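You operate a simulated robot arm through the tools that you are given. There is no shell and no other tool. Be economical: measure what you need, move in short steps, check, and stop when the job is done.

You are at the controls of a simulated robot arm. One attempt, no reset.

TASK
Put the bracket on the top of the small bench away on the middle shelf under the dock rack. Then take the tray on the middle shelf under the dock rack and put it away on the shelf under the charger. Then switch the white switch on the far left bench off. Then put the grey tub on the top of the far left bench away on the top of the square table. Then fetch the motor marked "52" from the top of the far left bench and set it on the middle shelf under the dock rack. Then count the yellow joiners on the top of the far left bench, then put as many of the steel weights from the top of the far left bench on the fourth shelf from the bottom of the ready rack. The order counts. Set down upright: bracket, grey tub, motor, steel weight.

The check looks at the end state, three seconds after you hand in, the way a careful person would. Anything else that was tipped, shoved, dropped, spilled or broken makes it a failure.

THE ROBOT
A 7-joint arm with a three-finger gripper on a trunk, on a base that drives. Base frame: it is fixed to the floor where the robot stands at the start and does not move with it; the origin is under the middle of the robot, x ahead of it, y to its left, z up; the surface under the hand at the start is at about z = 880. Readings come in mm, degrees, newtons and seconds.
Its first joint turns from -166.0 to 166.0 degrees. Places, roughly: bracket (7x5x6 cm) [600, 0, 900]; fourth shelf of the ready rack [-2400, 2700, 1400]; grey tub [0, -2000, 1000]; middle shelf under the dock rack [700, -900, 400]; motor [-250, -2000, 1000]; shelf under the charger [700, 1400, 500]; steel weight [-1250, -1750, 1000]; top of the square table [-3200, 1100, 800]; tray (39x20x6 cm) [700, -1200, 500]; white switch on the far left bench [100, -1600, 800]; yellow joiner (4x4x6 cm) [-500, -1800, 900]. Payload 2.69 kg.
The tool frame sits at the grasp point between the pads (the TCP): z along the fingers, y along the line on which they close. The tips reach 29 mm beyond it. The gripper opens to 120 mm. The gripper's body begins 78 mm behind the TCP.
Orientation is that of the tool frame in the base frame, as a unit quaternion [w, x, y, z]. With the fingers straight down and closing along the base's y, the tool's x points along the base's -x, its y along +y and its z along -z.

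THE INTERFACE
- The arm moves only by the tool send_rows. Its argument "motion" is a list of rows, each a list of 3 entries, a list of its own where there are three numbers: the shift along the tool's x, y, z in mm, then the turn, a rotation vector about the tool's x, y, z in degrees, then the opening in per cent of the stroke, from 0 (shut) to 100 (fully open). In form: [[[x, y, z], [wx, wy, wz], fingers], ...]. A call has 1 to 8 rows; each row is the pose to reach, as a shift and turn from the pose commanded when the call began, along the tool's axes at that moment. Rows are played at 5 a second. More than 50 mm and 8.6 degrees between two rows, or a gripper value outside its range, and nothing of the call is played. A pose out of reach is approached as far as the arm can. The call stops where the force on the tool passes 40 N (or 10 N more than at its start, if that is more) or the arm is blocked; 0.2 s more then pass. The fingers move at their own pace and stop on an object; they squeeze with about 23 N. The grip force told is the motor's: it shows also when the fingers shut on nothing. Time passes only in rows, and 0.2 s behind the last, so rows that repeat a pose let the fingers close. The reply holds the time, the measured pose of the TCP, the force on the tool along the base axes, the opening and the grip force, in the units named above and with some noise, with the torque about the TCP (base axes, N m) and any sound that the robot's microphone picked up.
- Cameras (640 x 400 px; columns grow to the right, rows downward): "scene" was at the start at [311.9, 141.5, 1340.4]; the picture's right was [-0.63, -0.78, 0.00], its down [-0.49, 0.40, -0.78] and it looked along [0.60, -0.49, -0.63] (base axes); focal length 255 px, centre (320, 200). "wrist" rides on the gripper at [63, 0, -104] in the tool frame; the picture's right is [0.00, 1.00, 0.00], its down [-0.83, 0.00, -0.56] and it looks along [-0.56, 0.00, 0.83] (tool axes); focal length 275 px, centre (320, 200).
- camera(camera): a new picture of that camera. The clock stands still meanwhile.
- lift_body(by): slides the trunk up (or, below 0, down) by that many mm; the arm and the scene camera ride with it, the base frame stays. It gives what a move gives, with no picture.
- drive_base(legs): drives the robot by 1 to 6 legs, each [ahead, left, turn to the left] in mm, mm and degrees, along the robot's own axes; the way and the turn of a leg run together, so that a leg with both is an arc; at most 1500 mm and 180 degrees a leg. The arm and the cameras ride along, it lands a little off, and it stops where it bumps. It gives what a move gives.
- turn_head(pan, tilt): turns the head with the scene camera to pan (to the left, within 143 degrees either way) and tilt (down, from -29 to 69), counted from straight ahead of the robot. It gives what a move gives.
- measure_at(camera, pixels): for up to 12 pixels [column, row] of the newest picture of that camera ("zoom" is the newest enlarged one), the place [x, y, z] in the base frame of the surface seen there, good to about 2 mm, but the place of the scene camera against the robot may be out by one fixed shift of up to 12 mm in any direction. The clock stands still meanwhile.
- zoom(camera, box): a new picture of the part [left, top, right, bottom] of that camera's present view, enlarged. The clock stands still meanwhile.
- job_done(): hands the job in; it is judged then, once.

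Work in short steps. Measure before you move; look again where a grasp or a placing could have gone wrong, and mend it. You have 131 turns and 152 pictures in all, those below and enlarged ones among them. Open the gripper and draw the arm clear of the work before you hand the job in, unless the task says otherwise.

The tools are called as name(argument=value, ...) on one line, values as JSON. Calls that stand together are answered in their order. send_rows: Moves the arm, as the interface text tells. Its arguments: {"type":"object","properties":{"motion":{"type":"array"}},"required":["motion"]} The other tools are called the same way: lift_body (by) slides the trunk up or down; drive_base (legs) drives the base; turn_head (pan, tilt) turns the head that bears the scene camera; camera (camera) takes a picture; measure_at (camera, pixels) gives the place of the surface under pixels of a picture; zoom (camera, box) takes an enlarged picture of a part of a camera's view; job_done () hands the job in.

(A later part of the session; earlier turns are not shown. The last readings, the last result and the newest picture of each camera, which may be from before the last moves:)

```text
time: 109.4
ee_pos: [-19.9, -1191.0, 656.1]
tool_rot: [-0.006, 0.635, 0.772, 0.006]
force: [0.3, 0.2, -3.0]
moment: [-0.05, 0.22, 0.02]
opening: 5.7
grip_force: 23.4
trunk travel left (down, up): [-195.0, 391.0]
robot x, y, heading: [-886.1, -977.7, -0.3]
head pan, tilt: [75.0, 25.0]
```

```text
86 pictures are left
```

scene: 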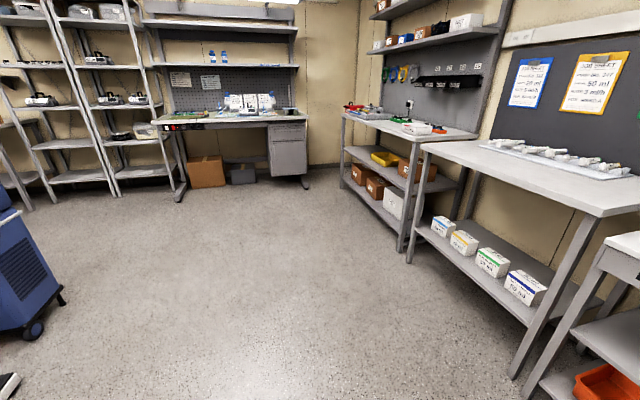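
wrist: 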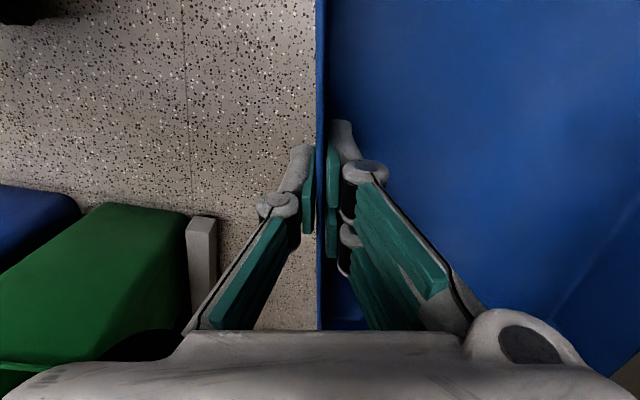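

The left bench holds a device at its far end; below are shelves with boxes and a yellow tray. Zoom and measure there and the blue cart.

zoom(camera="scene", box=[320, 80, 480, 260])

measure_at(camera="scene", pixels=[[60, 290], [30, 300], [400, 250], [350, 190], [390, 165], [440, 140], [365, 112], [385, 155], [420, 185], [395, 205], [340, 150], [355, 220]])

```text
2.22 times, centred on (400, 170) of scene
```

zoom: 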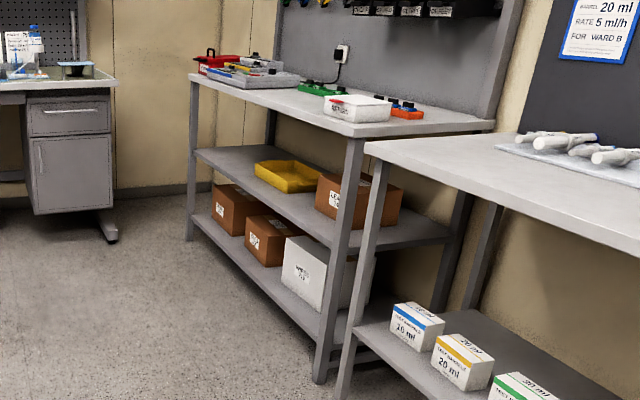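

```text
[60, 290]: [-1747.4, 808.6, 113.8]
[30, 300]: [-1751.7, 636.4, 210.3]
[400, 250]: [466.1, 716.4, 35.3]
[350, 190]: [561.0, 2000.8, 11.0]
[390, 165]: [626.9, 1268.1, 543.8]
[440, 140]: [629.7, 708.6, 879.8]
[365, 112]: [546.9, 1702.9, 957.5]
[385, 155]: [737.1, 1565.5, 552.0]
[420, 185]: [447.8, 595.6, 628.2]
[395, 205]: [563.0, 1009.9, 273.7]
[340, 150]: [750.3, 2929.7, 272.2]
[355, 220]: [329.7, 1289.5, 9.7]
```

Path is clear (cart at x≈-1750). Drive left 2500 mm to face the charger bench.

drive_base(legs=[[0, 1500, 0], [0, 1000, 0]])

turn_head(pan=0, tilt=25)

camera(camera="scene")

camera(camera="wrist")

```text
time: 121.6
ee_pos: [-6.4, 1316.9, 656.3]
tool_rot: [-0.006, 0.632, 0.775, 0.006]
force: [0.2, -0.1, -3.6]
moment: [-0.05, 0.22, -0.04]
opening: 6.0
grip_force: 23.0
trunk travel left (down, up): [-195.0, 391.0]
robot x, y, heading: [-874.6, 1527.7, 0.1]
head pan, tilt: [75.0, 25.0]
```

```text
time: 123.1
ee_pos: [-6.9, 1316.1, 656.7]
tool_rot: [-0.005, 0.632, 0.775, 0.006]
force: [-0.2, 0.2, -1.2]
moment: [-0.02, 0.23, -0.02]
opening: 6.0
grip_force: 23.2
trunk travel left (down, up): [-195.0, 391.0]
robot x, y, heading: [-872.8, 1523.6, 0.1]
head pan, tilt: [0.0, 25.0]
```

```text
84 pictures are left
```

scene: 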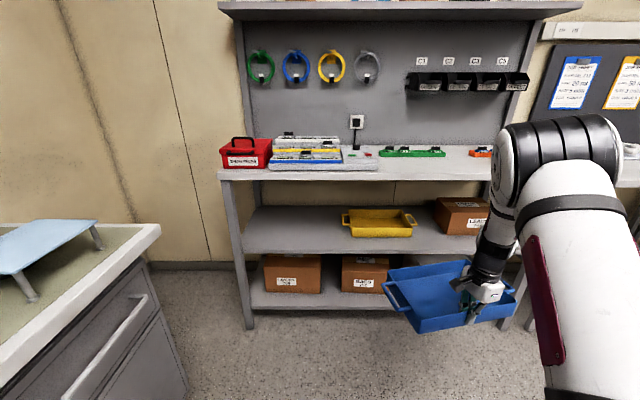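

```text
83 pictures are left
```

wrist: 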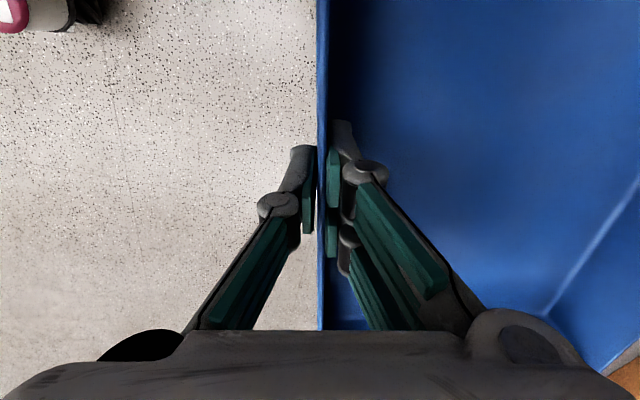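

The charger sits at (320,150); the shelf below has a yellow tray, and is free at its left. Measure shelf geometry.

measure_at(camera="scene", pixels=[[250, 245], [300, 240], [340, 250], [340, 215], [350, 235], [415, 225], [440, 230], [280, 178], [235, 240], [250, 215], [330, 210], [300, 185]])

zoom(camera="scene", box=[210, 130, 510, 320])

```text
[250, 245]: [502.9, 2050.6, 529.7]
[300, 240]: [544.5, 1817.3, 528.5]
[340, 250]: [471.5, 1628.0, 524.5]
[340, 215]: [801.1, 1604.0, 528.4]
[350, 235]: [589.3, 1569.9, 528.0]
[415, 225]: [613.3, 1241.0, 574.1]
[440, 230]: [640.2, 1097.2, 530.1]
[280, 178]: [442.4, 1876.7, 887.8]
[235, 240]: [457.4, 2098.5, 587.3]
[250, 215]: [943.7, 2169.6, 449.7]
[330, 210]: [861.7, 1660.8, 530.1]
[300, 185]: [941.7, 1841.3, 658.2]
```

```text
2.11 times, centred on (360, 225) of scene
```

zoom: 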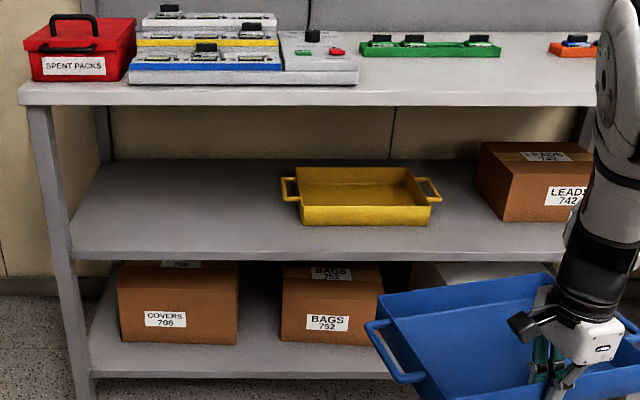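

Measure the wrist's front surface relative to the TCP to know how far in I can go, and the yellow tray's left handle.

measure_at(camera="zoom", pixels=[[565, 270], [575, 250], [585, 215], [560, 300], [590, 180], [283, 182], [290, 195], [62, 240], [300, 222], [440, 195], [370, 330], [600, 150]])

```text
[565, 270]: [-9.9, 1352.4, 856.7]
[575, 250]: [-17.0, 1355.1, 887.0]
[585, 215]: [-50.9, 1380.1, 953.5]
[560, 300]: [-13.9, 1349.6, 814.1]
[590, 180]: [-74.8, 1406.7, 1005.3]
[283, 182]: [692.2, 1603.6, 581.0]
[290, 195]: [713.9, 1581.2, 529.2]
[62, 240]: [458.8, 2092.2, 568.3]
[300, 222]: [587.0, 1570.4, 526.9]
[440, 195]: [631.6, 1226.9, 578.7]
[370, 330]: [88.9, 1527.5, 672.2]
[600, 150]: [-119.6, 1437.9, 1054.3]
```

Wrist radius ≈45 mm, so TCP can reach x≈385. Check the desk on the left before sliding left.

measure_at(camera="scene", pixels=[[158, 230], [185, 385], [20, 370], [100, 225], [5, 370], [150, 300]])

send_rows(motion=[[[0, 0, 0], [0, 0, 5.8], 0], [[0, 0, 0], [0, 0, 11.6], 0], [[0, 0, 0], [0, 0, 11.6], 0]])

turn_head(pan=50, tilt=45)

camera(camera="scene")

```text
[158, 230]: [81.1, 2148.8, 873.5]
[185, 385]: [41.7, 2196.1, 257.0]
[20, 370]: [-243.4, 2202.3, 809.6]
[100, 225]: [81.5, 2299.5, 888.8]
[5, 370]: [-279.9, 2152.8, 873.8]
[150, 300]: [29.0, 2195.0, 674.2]
```

```text
time: 123.9
ee_pos: [-6.7, 1316.1, 656.7]
tool_rot: [-0.007, 0.708, 0.706, 0.005]
force: [0.7, -0.7, -2.5]
moment: [0.01, 0.26, 0.0]
opening: 6.0
grip_force: 23.2
trunk travel left (down, up): [-195.0, 391.0]
robot x, y, heading: [-874.3, 1524.8, -0.1]
head pan, tilt: [0.0, 25.0]
```

```text
time: 125.1
ee_pos: [-6.7, 1315.7, 655.8]
tool_rot: [-0.007, 0.707, 0.707, 0.006]
force: [0.3, -0.1, -3.0]
moment: [-0.02, 0.23, 0.01]
opening: 6.1
grip_force: 22.4
trunk travel left (down, up): [-195.0, 391.0]
robot x, y, heading: [-876.6, 1523.4, 0.2]
head pan, tilt: [50.0, 45.0]
```

```text
81 pictures are left
```

scene: 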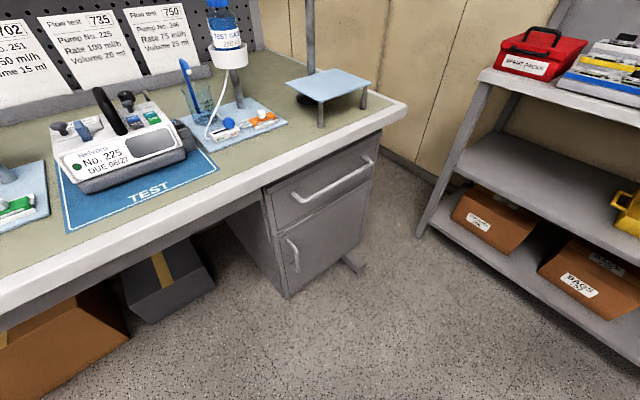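

Desk front is at y≈2150, so I can't slide far left. Instead turn the base +25° and counter-roll the tool 25°, keeping the tray straight.

drive_base(legs=[[0, 0, 25]])

send_rows(motion=[[[0, 0, 0], [0, 0, 6.3], 0], [[0, 0, 0], [0, 0, 12.5], 0], [[0, 0, 0], [0, 0, 18.8], 0], [[0, 0, 0], [0, 0, 25], 0], [[0, 0, 0], [0, 0, 25], 0]])

lift_body(by=-65)

turn_head(pan=-20, tilt=35)

camera(camera="scene")

```text
time: 126.7
ee_pos: [-1.2, 1705.9, 657.0]
tool_rot: [-0.008, 0.536, 0.844, 0.004]
force: [-0.7, 0.1, -1.5]
moment: [-0.04, 0.24, -0.01]
opening: 6.2
grip_force: 23.0
trunk travel left (down, up): [-195.0, 391.0]
robot x, y, heading: [-875.4, 1520.8, 25.2]
head pan, tilt: [50.0, 45.0]
```

```text
time: 127.9
ee_pos: [-0.4, 1703.8, 656.4]
tool_rot: [-0.009, 0.707, 0.708, 0.002]
force: [0.7, -0.3, -3.5]
moment: [0.01, 0.21, 0.01]
opening: 6.2
grip_force: 22.8
trunk travel left (down, up): [-195.0, 391.0]
robot x, y, heading: [-877.6, 1524.8, 25.5]
head pan, tilt: [50.0, 45.0]
```

```text
time: 129.0
ee_pos: [0.4, 1706.2, 592.1]
tool_rot: [-0.009, 0.706, 0.708, 0.002]
force: [0.3, 0.3, -3.1]
moment: [0.03, 0.24, -0.03]
opening: 6.0
grip_force: 22.7
trunk travel left (down, up): [-130.0, 456.0]
robot x, y, heading: [-880.0, 1522.6, 25.3]
head pan, tilt: [50.0, 45.0]
```

```text
time: 130.4
ee_pos: [-0.7, 1705.2, 592.1]
tool_rot: [-0.009, 0.706, 0.708, 0.003]
force: [-0.3, -0.9, -2.7]
moment: [0.02, 0.26, 0.05]
opening: 5.9
grip_force: 23.0
trunk travel left (down, up): [-130.0, 456.0]
robot x, y, heading: [-878.0, 1521.1, 25.2]
head pan, tilt: [-20.0, 35.0]
```

```text
80 pictures are left
```

scene: 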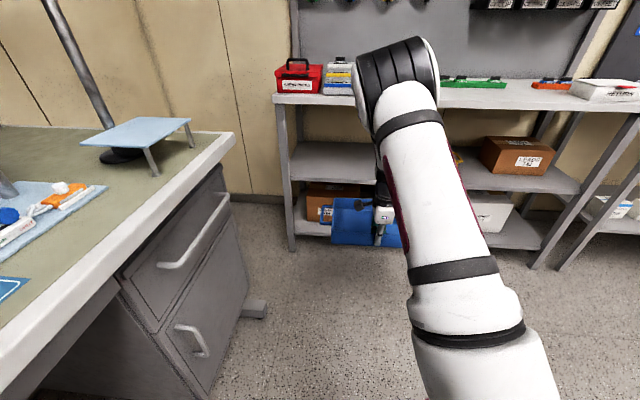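

Measure the tray's left handle and corners relative to the TCP.

zoom(camera="scene", box=[280, 170, 440, 270])

measure_at(camera="scene", pixels=[[324, 213], [334, 235], [334, 200], [345, 240], [400, 243], [300, 180], [300, 200], [312, 205]])

```text
4.00 times, centred on (360, 220) of scene
```

zoom: 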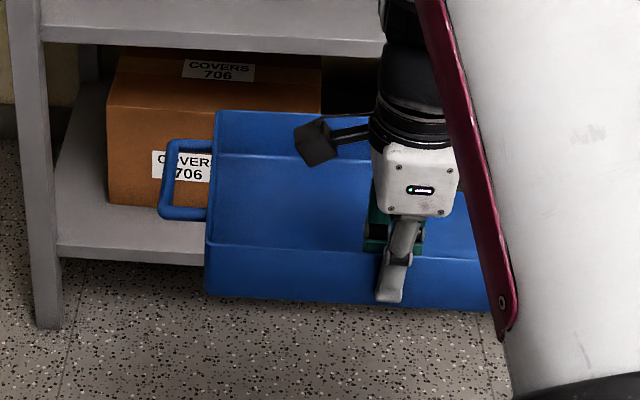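

```text
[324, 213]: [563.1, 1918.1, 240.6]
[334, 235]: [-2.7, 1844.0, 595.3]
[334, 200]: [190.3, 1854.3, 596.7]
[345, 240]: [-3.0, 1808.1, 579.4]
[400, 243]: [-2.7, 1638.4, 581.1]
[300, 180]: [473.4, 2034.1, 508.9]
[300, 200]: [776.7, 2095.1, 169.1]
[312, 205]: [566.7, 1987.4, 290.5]
```

Tray spans TCP-207..TCP+179 in y. Move to TCP y≈1840, x≈150, then check clearances.

drive_base(legs=[[193, 58, 0]])

turn_head(pan=-10, tilt=35)

camera(camera="scene")

zoom(camera="scene", box=[230, 100, 430, 260])

```text
time: 132.0
ee_pos: [147.0, 1840.7, 590.9]
tool_rot: [-0.008, 0.706, 0.708, 0.003]
force: [-0.4, 0.7, -2.7]
moment: [0.01, 0.22, -0.03]
opening: 6.1
grip_force: 22.9
trunk travel left (down, up): [-130.0, 456.0]
robot x, y, heading: [-725.7, 1659.5, 25.2]
head pan, tilt: [-20.0, 35.0]
```

```text
time: 132.7
ee_pos: [148.2, 1840.3, 591.6]
tool_rot: [-0.008, 0.706, 0.709, 0.002]
force: [0.3, -0.2, -2.2]
moment: [-0.01, 0.22, -0.03]
opening: 6.0
grip_force: 23.3
trunk travel left (down, up): [-130.0, 456.0]
robot x, y, heading: [-727.3, 1658.7, 25.2]
head pan, tilt: [-10.0, 35.0]
```

```text
78 pictures are left
```

scene: 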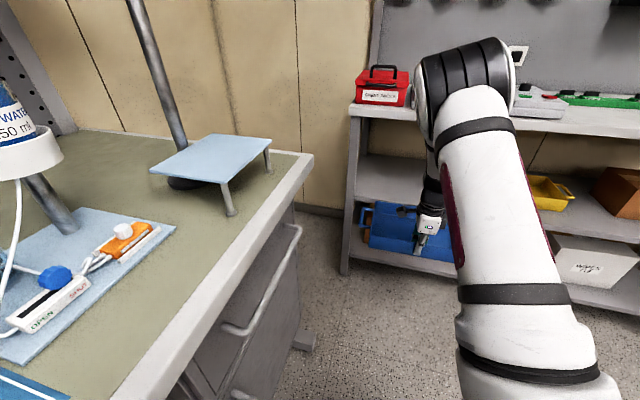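

```text
2.50 times, centred on (330, 180) of scene
```

zoom: 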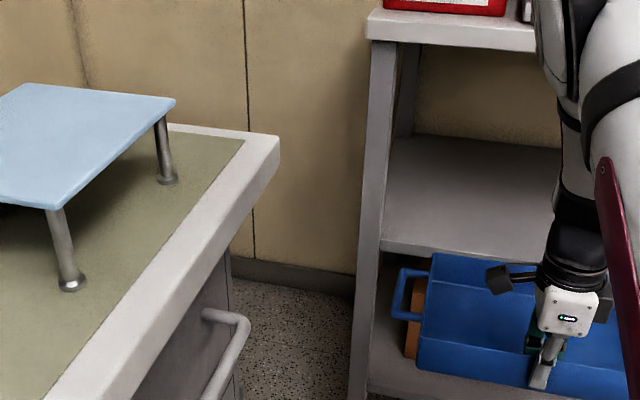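

Measure elbow/forearm positions against the bench (front x≈442, top z≈880) before advancing 235 mm.

measure_at(camera="scene", pixels=[[430, 80], [460, 60], [425, 110], [432, 150], [430, 175], [500, 60], [350, 215], [365, 215], [372, 112], [435, 135]])

```text
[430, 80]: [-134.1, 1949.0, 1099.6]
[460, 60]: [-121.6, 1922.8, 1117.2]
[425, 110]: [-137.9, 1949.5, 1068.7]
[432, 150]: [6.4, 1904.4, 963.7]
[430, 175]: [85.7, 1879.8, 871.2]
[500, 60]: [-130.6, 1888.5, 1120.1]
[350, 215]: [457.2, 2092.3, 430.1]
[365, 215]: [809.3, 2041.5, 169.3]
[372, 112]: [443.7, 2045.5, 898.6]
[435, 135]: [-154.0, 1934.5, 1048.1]
```

All clear. Advance 130 mm in +x (world), then check.

drive_base(legs=[[118, -55, 0]])

zoom(camera="scene", box=[310, 80, 510, 240])

```text
time: 134.0
ee_pos: [278.3, 1841.7, 591.1]
tool_rot: [-0.008, 0.706, 0.708, 0.001]
force: [0.1, -1.3, -2.5]
moment: [0.0, 0.27, -0.02]
opening: 5.7
grip_force: 22.8
trunk travel left (down, up): [-130.0, 456.0]
robot x, y, heading: [-600.8, 1654.2, 25.2]
head pan, tilt: [-10.0, 35.0]
```

```text
2.50 times, centred on (410, 160) of scene
```

zoom: 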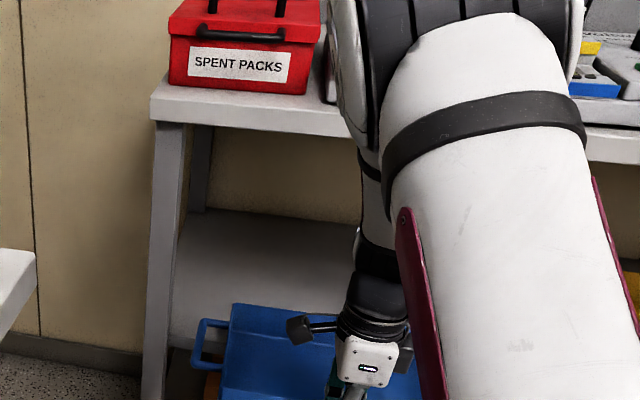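

Clear. Advance 102 mm more, to TCP x≈380.

drive_base(legs=[[92, -43, 0]])

camera(camera="wrist")

camera(camera="scene")

```text
time: 135.1
ee_pos: [380.5, 1842.6, 591.9]
tool_rot: [-0.009, 0.706, 0.708, 0.003]
force: [0.6, 0.0, -3.1]
moment: [-0.01, 0.24, 0.01]
opening: 6.2
grip_force: 22.6
trunk travel left (down, up): [-130.0, 456.0]
robot x, y, heading: [-491.5, 1659.3, 25.2]
head pan, tilt: [-10.0, 35.0]
```

```text
75 pictures are left
```

wrist: 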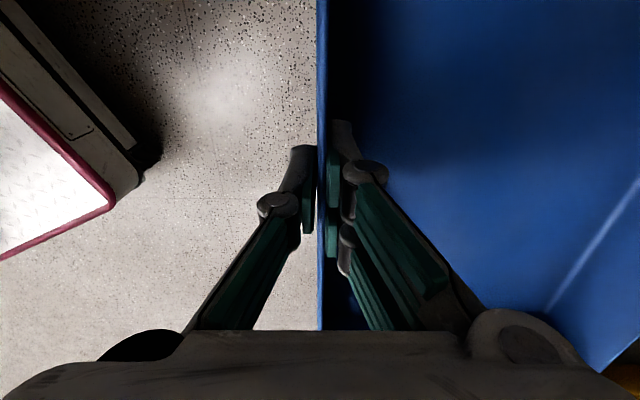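

```text
74 pictures are left
```

scene: 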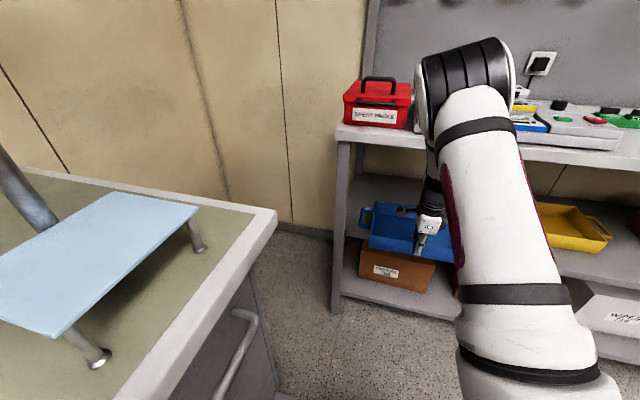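

Lower with the trunk by 27 mm, then feel for contact.

lift_body(by=-26)

lift_body(by=-5)

zoom(camera="scene", box=[320, 160, 460, 270])

```text
time: 135.9
ee_pos: [379.6, 1842.3, 566.5]
tool_rot: [-0.008, 0.706, 0.708, 0.002]
force: [-0.2, 0.2, -1.2]
moment: [0.19, -0.03, 0.05]
opening: 6.1
grip_force: 23.5
trunk travel left (down, up): [-104.0, 482.0]
robot x, y, heading: [-494.3, 1659.2, 25.6]
head pan, tilt: [-10.0, 35.0]
```

```text
time: 136.4
ee_pos: [380.4, 1842.6, 560.3]
tool_rot: [-0.009, 0.706, 0.708, 0.003]
force: [-1.1, 0.7, 2.4]
moment: [0.12, -0.17, 0.08]
opening: 6.2
grip_force: 23.0
trunk travel left (down, up): [-99.0, 487.0]
robot x, y, heading: [-494.7, 1661.0, 25.1]
head pan, tilt: [-10.0, 35.0]
```

```text
3.64 times, centred on (390, 215) of scene
```

zoom: 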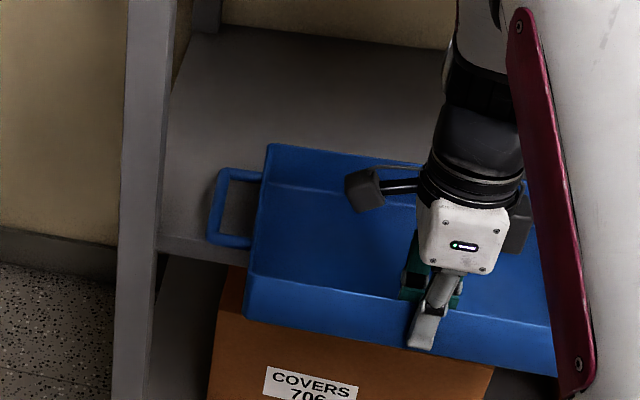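

Tray touches the shelf. Nudge 8 mm further in for balance, then open gently.

drive_base(legs=[[8, -4, 0]])

send_rows(motion=[[[0, 0, 0], [0, 0, 0], 12], [[0, 0, 0], [0, 0, 0], 25], [[0, 0, 0], [0, 0, 0], 40], [[0, 0, 0], [0, 0, 0], 40]])

camera(camera="wrist")

zoom(camera="scene", box=[320, 160, 460, 270])

```text
time: 137.1
ee_pos: [389.0, 1842.1, 560.4]
tool_rot: [-0.008, 0.706, 0.708, 0.003]
force: [-1.4, 0.7, 5.0]
moment: [-0.05, -0.31, -0.02]
opening: 6.1
grip_force: 23.4
trunk travel left (down, up): [-99.0, 487.0]
robot x, y, heading: [-485.8, 1660.5, 25.0]
head pan, tilt: [-10.0, 35.0]
```

```text
time: 138.1
ee_pos: [388.9, 1842.0, 560.8]
tool_rot: [-0.009, 0.706, 0.708, 0.004]
force: [0.0, -0.9, -0.5]
moment: [0.03, 0.0, 0.01]
opening: 48.0
grip_force: 0.1
trunk travel left (down, up): [-99.0, 487.0]
robot x, y, heading: [-482.5, 1664.2, 25.7]
head pan, tilt: [-10.0, 35.0]
```

```text
72 pictures are left
```

wrist: 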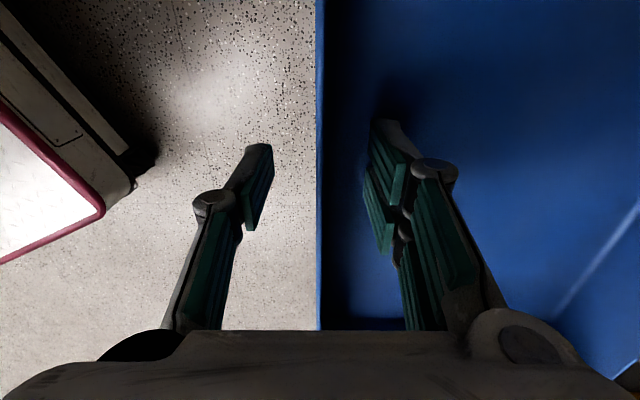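

```text
3.64 times, centred on (390, 215) of scene
```

zoom: 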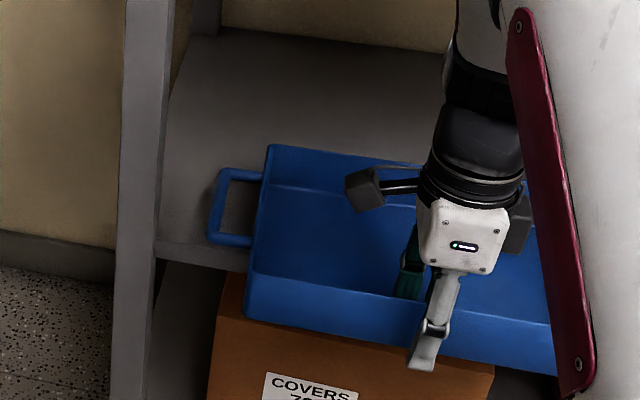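

Stable. Raise the fingers out, back off 150 mm, tilt 20° forward with the gripper open, and then push the tray fully in with the front finger.

send_rows(motion=[[[0, 0, -35], [0, 0, 0], 40], [[0, 0, -70], [0, 0, 0], 40], [[0, 0, -70], [0, 0, 0], 40]])

drive_base(legs=[[-150, 70, 0]])

send_rows(motion=[[[0, 0, 25], [-6.7, 0, 0], 100], [[0, 0, 50], [-13.4, 0, 0], 100], [[0, 0, 70], [-20, 0, 0], 100], [[0, 0, 70], [-20, 0, 0], 100]])

camera(camera="scene")

```text
time: 138.9
ee_pos: [388.4, 1842.3, 629.9]
tool_rot: [-0.009, 0.706, 0.709, 0.003]
force: [-0.4, -0.4, -0.8]
moment: [0.01, 0.0, -0.03]
opening: 47.8
grip_force: 0.1
trunk travel left (down, up): [-99.0, 487.0]
robot x, y, heading: [-481.3, 1662.7, 24.9]
head pan, tilt: [-10.0, 35.0]
```

```text
time: 140.4
ee_pos: [221.3, 1842.0, 629.3]
tool_rot: [-0.008, 0.706, 0.708, 0.002]
force: [0.5, 0.1, -0.4]
moment: [0.01, 0.0, -0.01]
opening: 48.2
grip_force: 0.0
trunk travel left (down, up): [-99.0, 487.0]
robot x, y, heading: [-649.9, 1661.2, 25.4]
head pan, tilt: [-10.0, 35.0]
```

```text
time: 141.4
ee_pos: [220.0, 1843.6, 560.8]
tool_rot: [0.114, 0.696, 0.698, 0.126]
force: [-0.6, 0.4, 0.2]
moment: [-0.01, 0.0, -0.03]
opening: 120.1
grip_force: 0.0
trunk travel left (down, up): [-99.0, 487.0]
robot x, y, heading: [-653.1, 1658.7, 25.4]
head pan, tilt: [-10.0, 35.0]
```

```text
70 pictures are left
```

scene: 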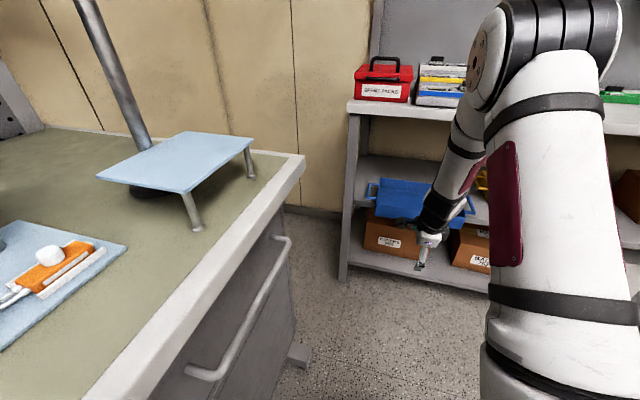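

Tilt is right. Push: move world (+194, -13) in two legs, watching for bumps.

drive_base(legs=[[88, -57, 0]])

drive_base(legs=[[82, -38, 0]])

camera(camera="scene")

zoom(camera="scene", box=[310, 120, 500, 260])

```text
time: 142.6
ee_pos: [325.8, 1830.7, 561.1]
tool_rot: [0.114, 0.696, 0.698, 0.126]
force: [-0.5, -0.5, 0.4]
moment: [0.0, -0.04, -0.03]
opening: 119.9
grip_force: 0.0
trunk travel left (down, up): [-99.0, 487.0]
robot x, y, heading: [-548.3, 1646.1, 25.5]
head pan, tilt: [-10.0, 35.0]
```

```text
time: 143.7
ee_pos: [416.5, 1832.3, 560.2]
tool_rot: [0.113, 0.695, 0.699, 0.125]
force: [-0.4, 0.1, 0.0]
moment: [-0.01, 0.01, -0.01]
opening: 120.2
grip_force: 0.0
trunk travel left (down, up): [-99.0, 487.0]
robot x, y, heading: [-457.2, 1645.5, 25.5]
head pan, tilt: [-10.0, 35.0]
```

```text
69 pictures are left
```

scene: 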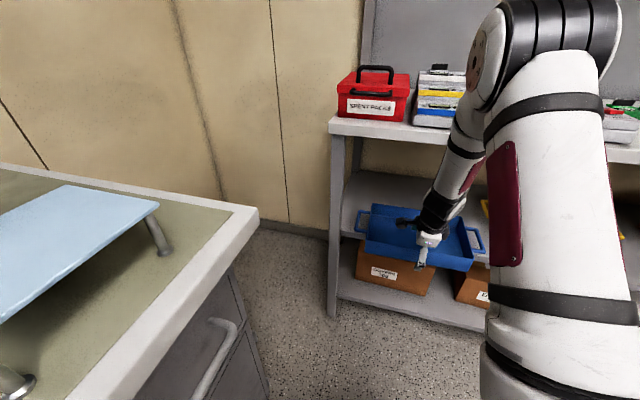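

```text
2.86 times, centred on (405, 190) of scene
```

zoom: 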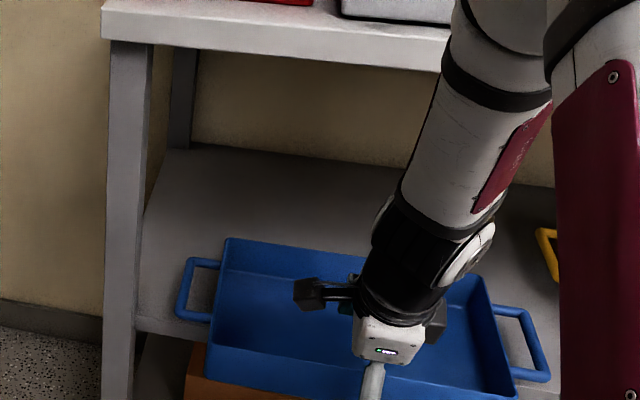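

Measure whether the tray's front wall has moved.

measure_at(camera="zoom", pixels=[[215, 350], [300, 365], [460, 390], [300, 385], [140, 325], [160, 330], [222, 245], [180, 310], [515, 385], [540, 380], [550, 275]])

camera(camera="wrist")

```text
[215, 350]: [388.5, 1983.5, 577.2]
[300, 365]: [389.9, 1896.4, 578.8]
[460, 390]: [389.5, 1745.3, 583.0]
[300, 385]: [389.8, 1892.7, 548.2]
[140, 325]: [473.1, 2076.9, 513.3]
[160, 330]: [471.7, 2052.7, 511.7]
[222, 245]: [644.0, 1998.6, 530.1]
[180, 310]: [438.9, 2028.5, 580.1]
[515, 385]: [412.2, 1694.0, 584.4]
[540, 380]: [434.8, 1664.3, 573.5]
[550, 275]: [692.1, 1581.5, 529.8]
```

```text
67 pictures are left
```

wrist: 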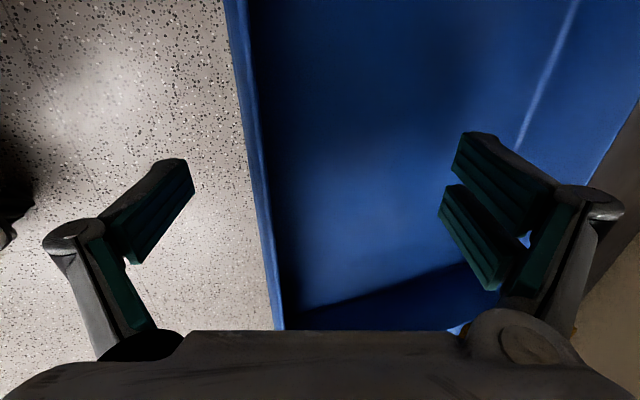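

The front finger rode over the rim; tray unmoved. Instead: raise, back off, tilt to ~45°, close the fingers, and push with the closed tips.

send_rows(motion=[[[0, 12, -33], [0, 0, 0], 100], [[0, 23, -66], [0, 0, 0], 100], [[0, 23, -66], [0, 0, 0], 100]])

drive_base(legs=[[-136, 64, 0]])

send_rows(motion=[[[0, -7, 20], [-6.3, 0, 0], 50], [[0, -14, 40], [-12.5, 0, 0], 0], [[0, -21, 60], [-18.8, 0, 0], 0], [[0, -21, 60], [-25, 0, 0], 0], [[0, -21, 60], [-25, 0, 0], 0]])

camera(camera="wrist")

```text
time: 144.5
ee_pos: [416.1, 1830.3, 630.3]
tool_rot: [0.114, 0.695, 0.699, 0.125]
force: [-0.5, 0.0, 0.9]
moment: [-0.05, 0.01, -0.01]
opening: 120.1
grip_force: 0.0
trunk travel left (down, up): [-99.0, 487.0]
robot x, y, heading: [-454.4, 1647.5, 25.3]
head pan, tilt: [-10.0, 35.0]
```

```text
time: 145.8
ee_pos: [264.9, 1831.2, 631.0]
tool_rot: [0.114, 0.696, 0.698, 0.124]
force: [-0.8, 0.1, 0.1]
moment: [-0.03, -0.02, 0.01]
opening: 120.0
grip_force: 0.1
trunk travel left (down, up): [-99.0, 487.0]
robot x, y, heading: [-607.6, 1643.5, 25.6]
head pan, tilt: [-10.0, 35.0]
```

```text
time: 147.0
ee_pos: [265.4, 1831.2, 566.6]
tool_rot: [0.262, 0.654, 0.655, 0.273]
force: [0.4, 0.0, -0.5]
moment: [-0.01, -0.03, -0.02]
opening: 0.0
grip_force: 23.0
trunk travel left (down, up): [-99.0, 487.0]
robot x, y, heading: [-608.4, 1644.3, 25.7]
head pan, tilt: [-10.0, 35.0]
```

```text
66 pictures are left
```

wrist: 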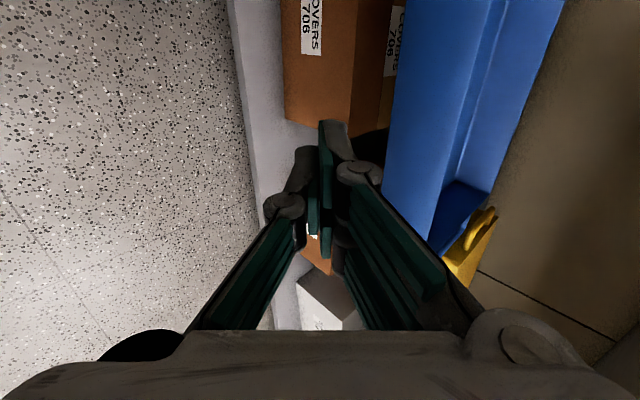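

Closed tips at z≈546, in front of the wall. Push forward 210 mm (world x) in two legs.

drive_base(legs=[[100, -47, 0]])

drive_base(legs=[[88, -42, 0]])

camera(camera="scene")

zoom(camera="scene", box=[310, 120, 500, 260])

```text
time: 148.2
ee_pos: [375.5, 1832.8, 565.3]
tool_rot: [0.262, 0.654, 0.655, 0.274]
force: [-0.9, 0.3, 0.2]
moment: [0.02, 0.0, 0.02]
opening: 0.3
grip_force: 22.9
trunk travel left (down, up): [-99.0, 487.0]
robot x, y, heading: [-493.4, 1646.5, 25.8]
head pan, tilt: [-10.0, 35.0]
```

```text
time: 149.4
ee_pos: [473.0, 1833.5, 566.8]
tool_rot: [0.26, 0.654, 0.655, 0.274]
force: [0.7, 0.8, -0.1]
moment: [0.02, -0.01, -0.01]
opening: 0.0
grip_force: 23.1
trunk travel left (down, up): [-99.0, 487.0]
robot x, y, heading: [-396.6, 1644.1, 25.6]
head pan, tilt: [-10.0, 35.0]
```

```text
65 pictures are left
```

scene: 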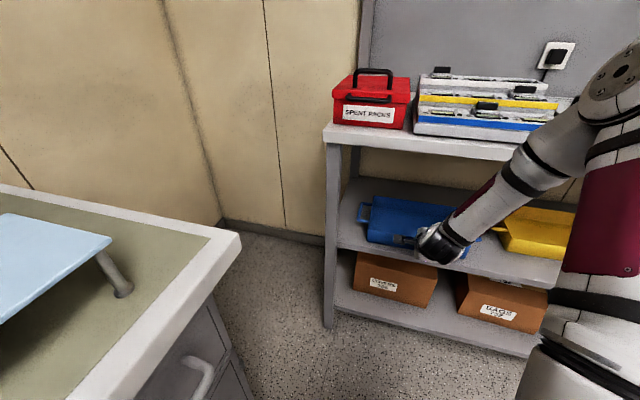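

```text
2.86 times, centred on (405, 190) of scene
```

zoom: 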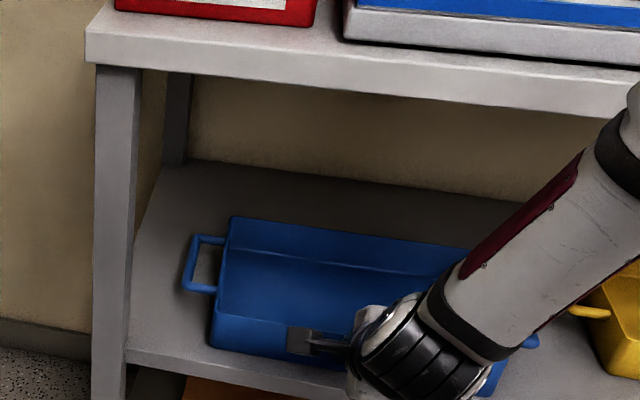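

The tray is fully on the shelf with a gap to the yellow one. Back off, raise, straighten the tool, and head toward the far left bench.

drive_base(legs=[[-360, 170, 0], [0, 0, -25.6], [0, -500, 0]])

send_rows(motion=[[[0, -20, -20], [7.5, 0, 0], 20], [[0, -40, -40], [15, 0, 0], 20], [[0, -60, -60], [22.5, 0, 0], 20], [[0, -80, -80], [30, 0, 0], 20], [[0, -100, -100], [37.5, 0, 0], 20], [[0, -120, -120], [45, 0, 0], 20], [[0, -120, -120], [45, 0, 0], 20]])

lift_body(by=300)

```text
time: 155.7
ee_pos: [72.3, 937.4, 566.3]
tool_rot: [0.315, 0.783, 0.494, 0.209]
force: [0.7, 0.3, 0.1]
moment: [0.02, 0.01, 0.0]
opening: 0.0
grip_force: 22.7
trunk travel left (down, up): [-99.0, 487.0]
robot x, y, heading: [-794.2, 1147.7, 0.2]
head pan, tilt: [-10.0, 35.0]
```

```text
time: 157.3
ee_pos: [-81.9, 1010.5, 569.3]
tool_rot: [-0.009, 0.844, 0.536, 0.004]
force: [0.5, 0.2, 0.0]
moment: [0.01, 0.02, -0.01]
opening: 23.9
grip_force: 0.1
trunk travel left (down, up): [-99.0, 487.0]
robot x, y, heading: [-797.2, 1144.3, 0.2]
head pan, tilt: [-10.0, 35.0]
```

```text
time: 160.3
ee_pos: [-81.6, 1010.0, 869.0]
tool_rot: [-0.008, 0.844, 0.536, 0.004]
force: [0.3, 0.4, 1.2]
moment: [0.0, 0.02, 0.03]
opening: 23.7
grip_force: 0.0
trunk travel left (down, up): [-399.0, 187.0]
robot x, y, heading: [-793.0, 1144.0, 0.0]
head pan, tilt: [-10.0, 35.0]
```

Turn to face the far left bench (heading -90°) and approach, then look.

drive_base(legs=[[0, 0, -90], [1400, 350, 0]])

turn_head(pan=5, tilt=25)

camera(camera="scene")

```text
time: 171.3
ee_pos: [-592.8, -968.2, 868.4]
tool_rot: [-0.003, 0.975, -0.221, 0.009]
force: [-0.1, -1.3, -0.2]
moment: [-0.03, 0.04, -0.03]
opening: 24.2
grip_force: 0.1
trunk travel left (down, up): [-399.0, 187.0]
robot x, y, heading: [-454.6, -253.3, -90.2]
head pan, tilt: [-10.0, 35.0]
```

```text
time: 172.0
ee_pos: [-594.3, -968.3, 868.5]
tool_rot: [-0.003, 0.975, -0.22, 0.008]
force: [0.1, -0.4, -0.1]
moment: [0.01, -0.03, -0.02]
opening: 24.1
grip_force: 0.0
trunk travel left (down, up): [-399.0, 187.0]
robot x, y, heading: [-455.3, -252.5, -90.0]
head pan, tilt: [5.0, 25.0]
```

```text
63 pictures are left
```

scene: 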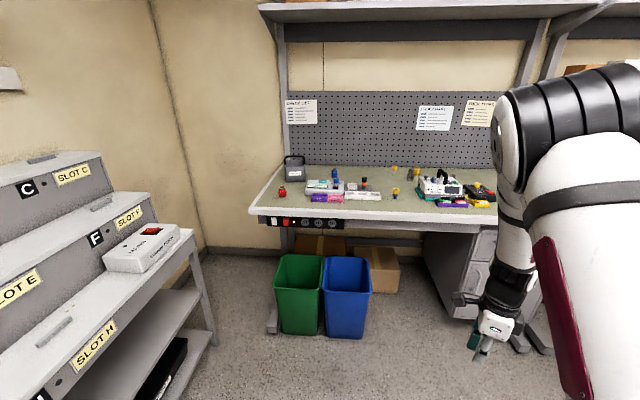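

zoom(camera="scene", box=[245, 140, 385, 240])

zoom(camera="scene", box=[370, 140, 510, 240])

measure_at(camera="scene", pixels=[[265, 221], [275, 222], [285, 223], [296, 222], [320, 223], [265, 210], [294, 168], [296, 180], [333, 340], [300, 330], [275, 325], [448, 185]])

```text
4.00 times, centred on (315, 190) of scene
```

zoom: 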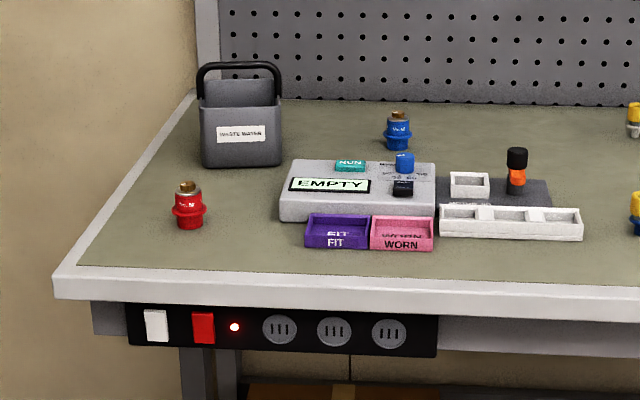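

```text
4.00 times, centred on (440, 190) of scene
```

zoom: 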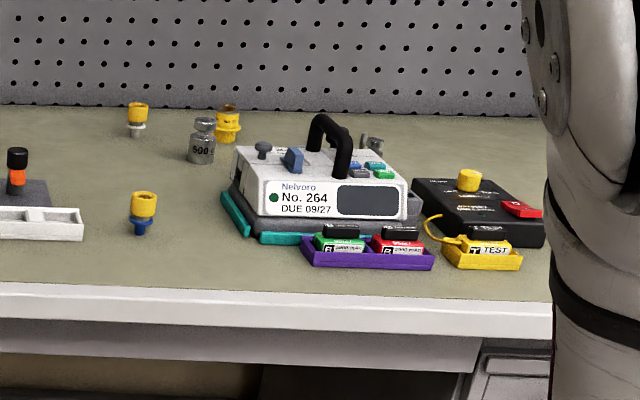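

```text
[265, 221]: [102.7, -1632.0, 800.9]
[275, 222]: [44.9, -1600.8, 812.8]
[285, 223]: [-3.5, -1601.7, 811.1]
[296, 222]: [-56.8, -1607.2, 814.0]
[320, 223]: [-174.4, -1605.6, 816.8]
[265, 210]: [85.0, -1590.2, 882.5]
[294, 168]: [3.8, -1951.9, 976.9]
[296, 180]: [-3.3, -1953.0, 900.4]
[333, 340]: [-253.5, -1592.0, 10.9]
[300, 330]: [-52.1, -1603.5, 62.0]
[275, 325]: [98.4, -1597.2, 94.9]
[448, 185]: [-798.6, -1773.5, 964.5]
```

White rocker is at about (284,221), red one at (296,222) on the panel below the front edge. Drive closer and zoom to see its state; first zoom from here.

zoom(camera="scene", box=[274, 210, 314, 235])

measure_at(camera="zoom", pixels=[[155, 150], [155, 170], [155, 190], [155, 210], [155, 230], [130, 190], [180, 190], [60, 190], [155, 270], [350, 170], [350, 220]])

```text
16.00 times, centred on (294, 222) of scene
```

zoom: 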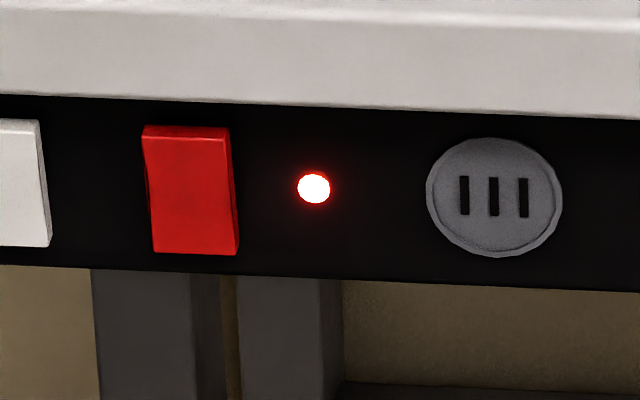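

```text
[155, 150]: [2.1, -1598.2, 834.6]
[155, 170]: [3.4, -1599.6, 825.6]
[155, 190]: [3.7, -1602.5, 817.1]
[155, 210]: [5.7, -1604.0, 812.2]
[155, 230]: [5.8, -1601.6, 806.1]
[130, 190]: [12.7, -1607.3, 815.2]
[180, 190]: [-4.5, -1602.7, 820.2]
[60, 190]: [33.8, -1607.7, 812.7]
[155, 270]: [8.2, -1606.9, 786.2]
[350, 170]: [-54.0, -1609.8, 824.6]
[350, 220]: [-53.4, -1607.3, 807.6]
```

White switch is at about (45,-1602,813). Drive to a closer position (-150,-750), heading -70°, and look closely.

drive_base(legs=[[480, 305, 0], [0, 0, 20]])

turn_head(pan=0, tilt=35)

camera(camera="scene")

```text
time: 176.4
ee_pos: [-25.9, -1453.6, 867.7]
tool_rot: [-0.004, 0.999, -0.041, 0.008]
force: [-1.1, 0.5, -0.7]
moment: [-0.04, -0.02, -0.04]
opening: 24.0
grip_force: 0.0
trunk travel left (down, up): [-399.0, 187.0]
robot x, y, heading: [-148.0, -738.5, -69.3]
head pan, tilt: [5.0, 25.0]
```

```text
time: 177.1
ee_pos: [-25.0, -1453.2, 868.3]
tool_rot: [-0.005, 0.999, -0.041, 0.009]
force: [0.4, -0.4, -0.1]
moment: [0.03, 0.0, 0.03]
opening: 24.1
grip_force: 0.1
trunk travel left (down, up): [-399.0, 187.0]
robot x, y, heading: [-145.9, -735.6, -69.7]
head pan, tilt: [0.0, 35.0]
```

```text
59 pictures are left
```

scene: 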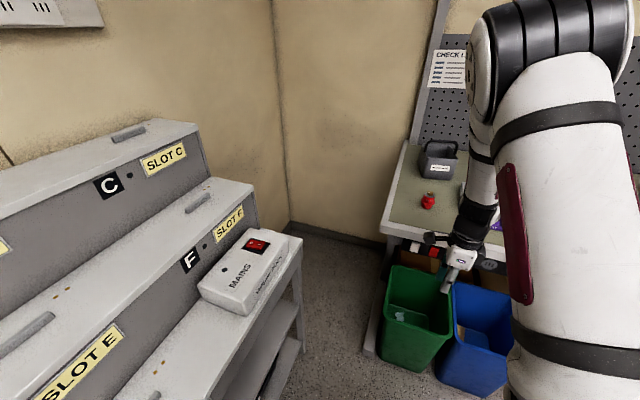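

The gripper partly hides it; zoom at (420,250).

zoom(camera="scene", box=[385, 230, 465, 280])

camera(camera="wrist")

```text
8.00 times, centred on (425, 255) of scene
```

zoom: 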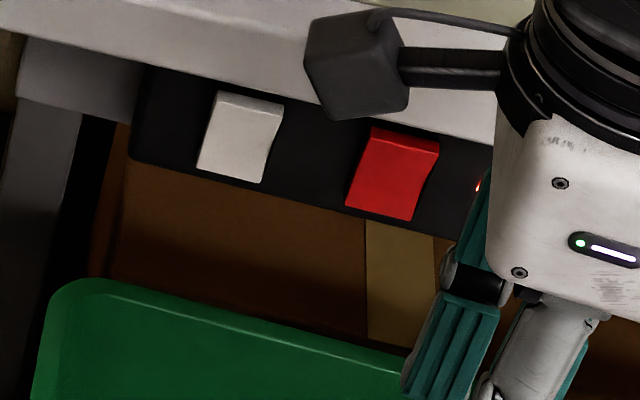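

```text
57 pictures are left
```

wrist: 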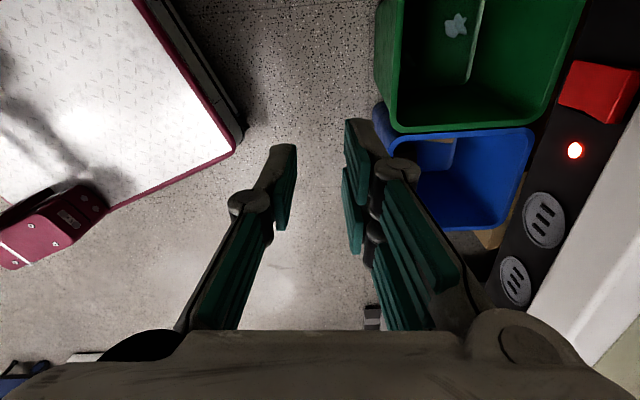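

Both rockers seem to have the top half protruding (bottom pressed). Measure the profile of the white one.

zoom(camera="scene", box=[403, 238, 427, 256])

measure_at(camera="zoom", pixels=[[330, 95], [320, 130], [310, 180], [300, 230], [290, 280], [280, 320], [180, 180], [450, 230], [300, 370], [220, 250], [360, 260]])

```text
16.00 times, centred on (415, 247) of scene
```

zoom: 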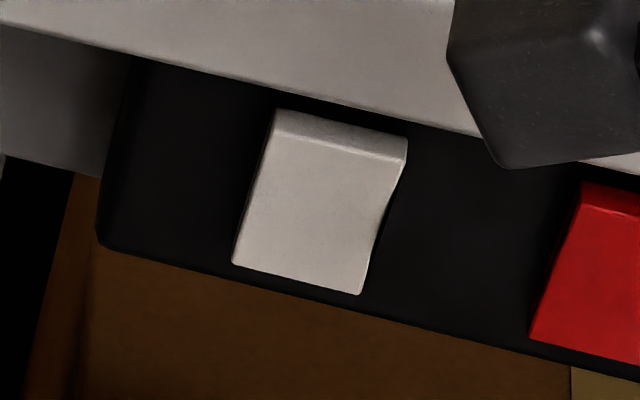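

```text
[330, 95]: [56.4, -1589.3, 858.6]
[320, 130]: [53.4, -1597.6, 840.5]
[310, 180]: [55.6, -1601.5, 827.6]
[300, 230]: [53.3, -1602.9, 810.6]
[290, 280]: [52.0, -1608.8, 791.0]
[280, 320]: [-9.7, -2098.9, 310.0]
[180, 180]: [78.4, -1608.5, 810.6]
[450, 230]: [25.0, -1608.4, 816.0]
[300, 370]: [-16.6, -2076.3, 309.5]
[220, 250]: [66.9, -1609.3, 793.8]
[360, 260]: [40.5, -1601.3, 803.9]
```

White rocker: top half sticks out (z≈826 true, x≈47), bottom pressed. I pitch the tool to ~20° below horizontal pointing at the panel, fingers closed.

send_rows(motion=[[[0, 0, 0], [-8.5, 0, 0], 0], [[0, 0, 0], [-17, 0, 0], 0], [[0, 0, 0], [-25.5, 0, 0], 0], [[0, 0, 0], [-34, 0, 0], 0], [[0, 0, 0], [-42.5, 0, 0], 0], [[0, 0, 0], [-51, 0, 0], 0], [[0, 0, 0], [-59.5, 0, 0], 0], [[0, 0, 0], [-68, 0, 0], 0]])

camera(camera="wrist")

```text
time: 178.9
ee_pos: [-24.2, -1457.1, 865.5]
tool_rot: [0.556, 0.83, -0.038, -0.017]
force: [-0.9, 1.1, 0.7]
moment: [0.01, -0.02, -0.02]
opening: 0.0
grip_force: 22.9
out of reach, approached as far as the arm can: row 7, 8
trunk travel left (down, up): [-399.0, 187.0]
robot x, y, heading: [-146.0, -736.0, -69.4]
head pan, tilt: [0.0, 35.0]
```

```text
55 pictures are left
```

wrist: 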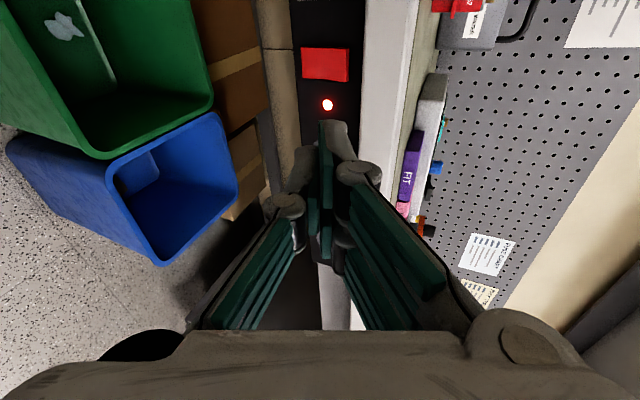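

Tool is now 22° below horizontal pointing at the panel. Lower the trunk 36 mm and drive to a pre-press pose at (49,-1540).

lift_body(by=-36)

drive_base(legs=[[103, 39, 0]])

camera(camera="wrist")

measure_at(camera="wrist", pixels=[[325, 65], [340, 65], [350, 65], [310, 65], [328, 105], [325, 20], [345, 20], [310, 20], [335, 130]])

```text
time: 179.7
ee_pos: [-16.6, -1477.7, 829.5]
tool_rot: [0.555, 0.831, -0.038, -0.015]
force: [0.9, -0.7, 0.2]
moment: [0.0, -0.01, 0.0]
opening: 0.0
grip_force: 22.9
trunk travel left (down, up): [-363.0, 223.0]
robot x, y, heading: [-147.8, -739.4, -69.4]
head pan, tilt: [0.0, 35.0]
```

```text
time: 180.9
ee_pos: [56.5, -1559.2, 829.9]
tool_rot: [0.555, 0.831, -0.039, -0.016]
force: [0.6, -0.2, 0.3]
moment: [-0.01, 0.03, 0.0]
opening: 0.0
grip_force: 23.0
trunk travel left (down, up): [-363.0, 223.0]
robot x, y, heading: [-75.5, -820.2, -69.8]
head pan, tilt: [0.0, 35.0]
```

```text
54 pictures are left
```

wrist: 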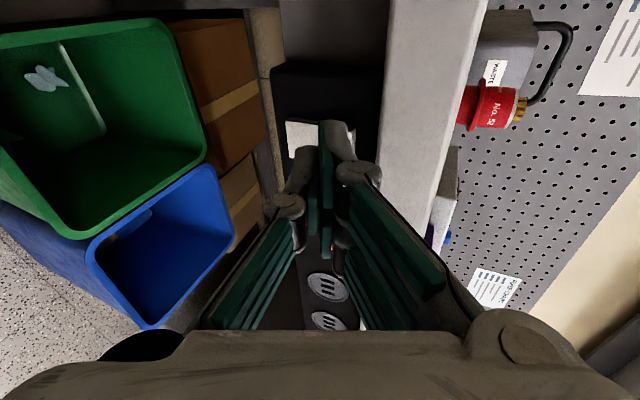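

```text
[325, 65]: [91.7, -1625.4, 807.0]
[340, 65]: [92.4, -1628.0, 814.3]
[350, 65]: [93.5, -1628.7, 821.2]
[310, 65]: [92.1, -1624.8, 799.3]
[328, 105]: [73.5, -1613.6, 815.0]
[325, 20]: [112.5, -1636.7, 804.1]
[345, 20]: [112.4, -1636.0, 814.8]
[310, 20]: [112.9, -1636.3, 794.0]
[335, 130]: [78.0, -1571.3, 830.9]
```

Measure the white rocker (around (300,138)) in the wrist image.

measure_at(camera="wrist", pixels=[[292, 126], [300, 125], [312, 126], [295, 140], [308, 140], [293, 155], [302, 155], [353, 135], [290, 140], [280, 110]])

zoom(camera="wrist", box=[265, 95, 375, 195])

```text
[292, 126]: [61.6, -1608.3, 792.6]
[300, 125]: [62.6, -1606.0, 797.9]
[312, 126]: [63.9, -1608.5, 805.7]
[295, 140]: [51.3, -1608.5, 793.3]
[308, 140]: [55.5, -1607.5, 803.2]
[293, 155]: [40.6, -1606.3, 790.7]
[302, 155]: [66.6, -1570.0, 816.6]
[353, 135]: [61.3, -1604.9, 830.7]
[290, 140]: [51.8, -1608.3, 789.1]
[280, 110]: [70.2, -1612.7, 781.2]
```

```text
4.00 times, centred on (320, 145) of wrist
```

zoom: 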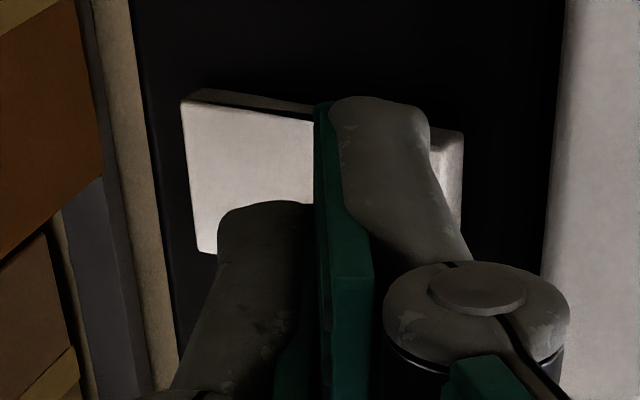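

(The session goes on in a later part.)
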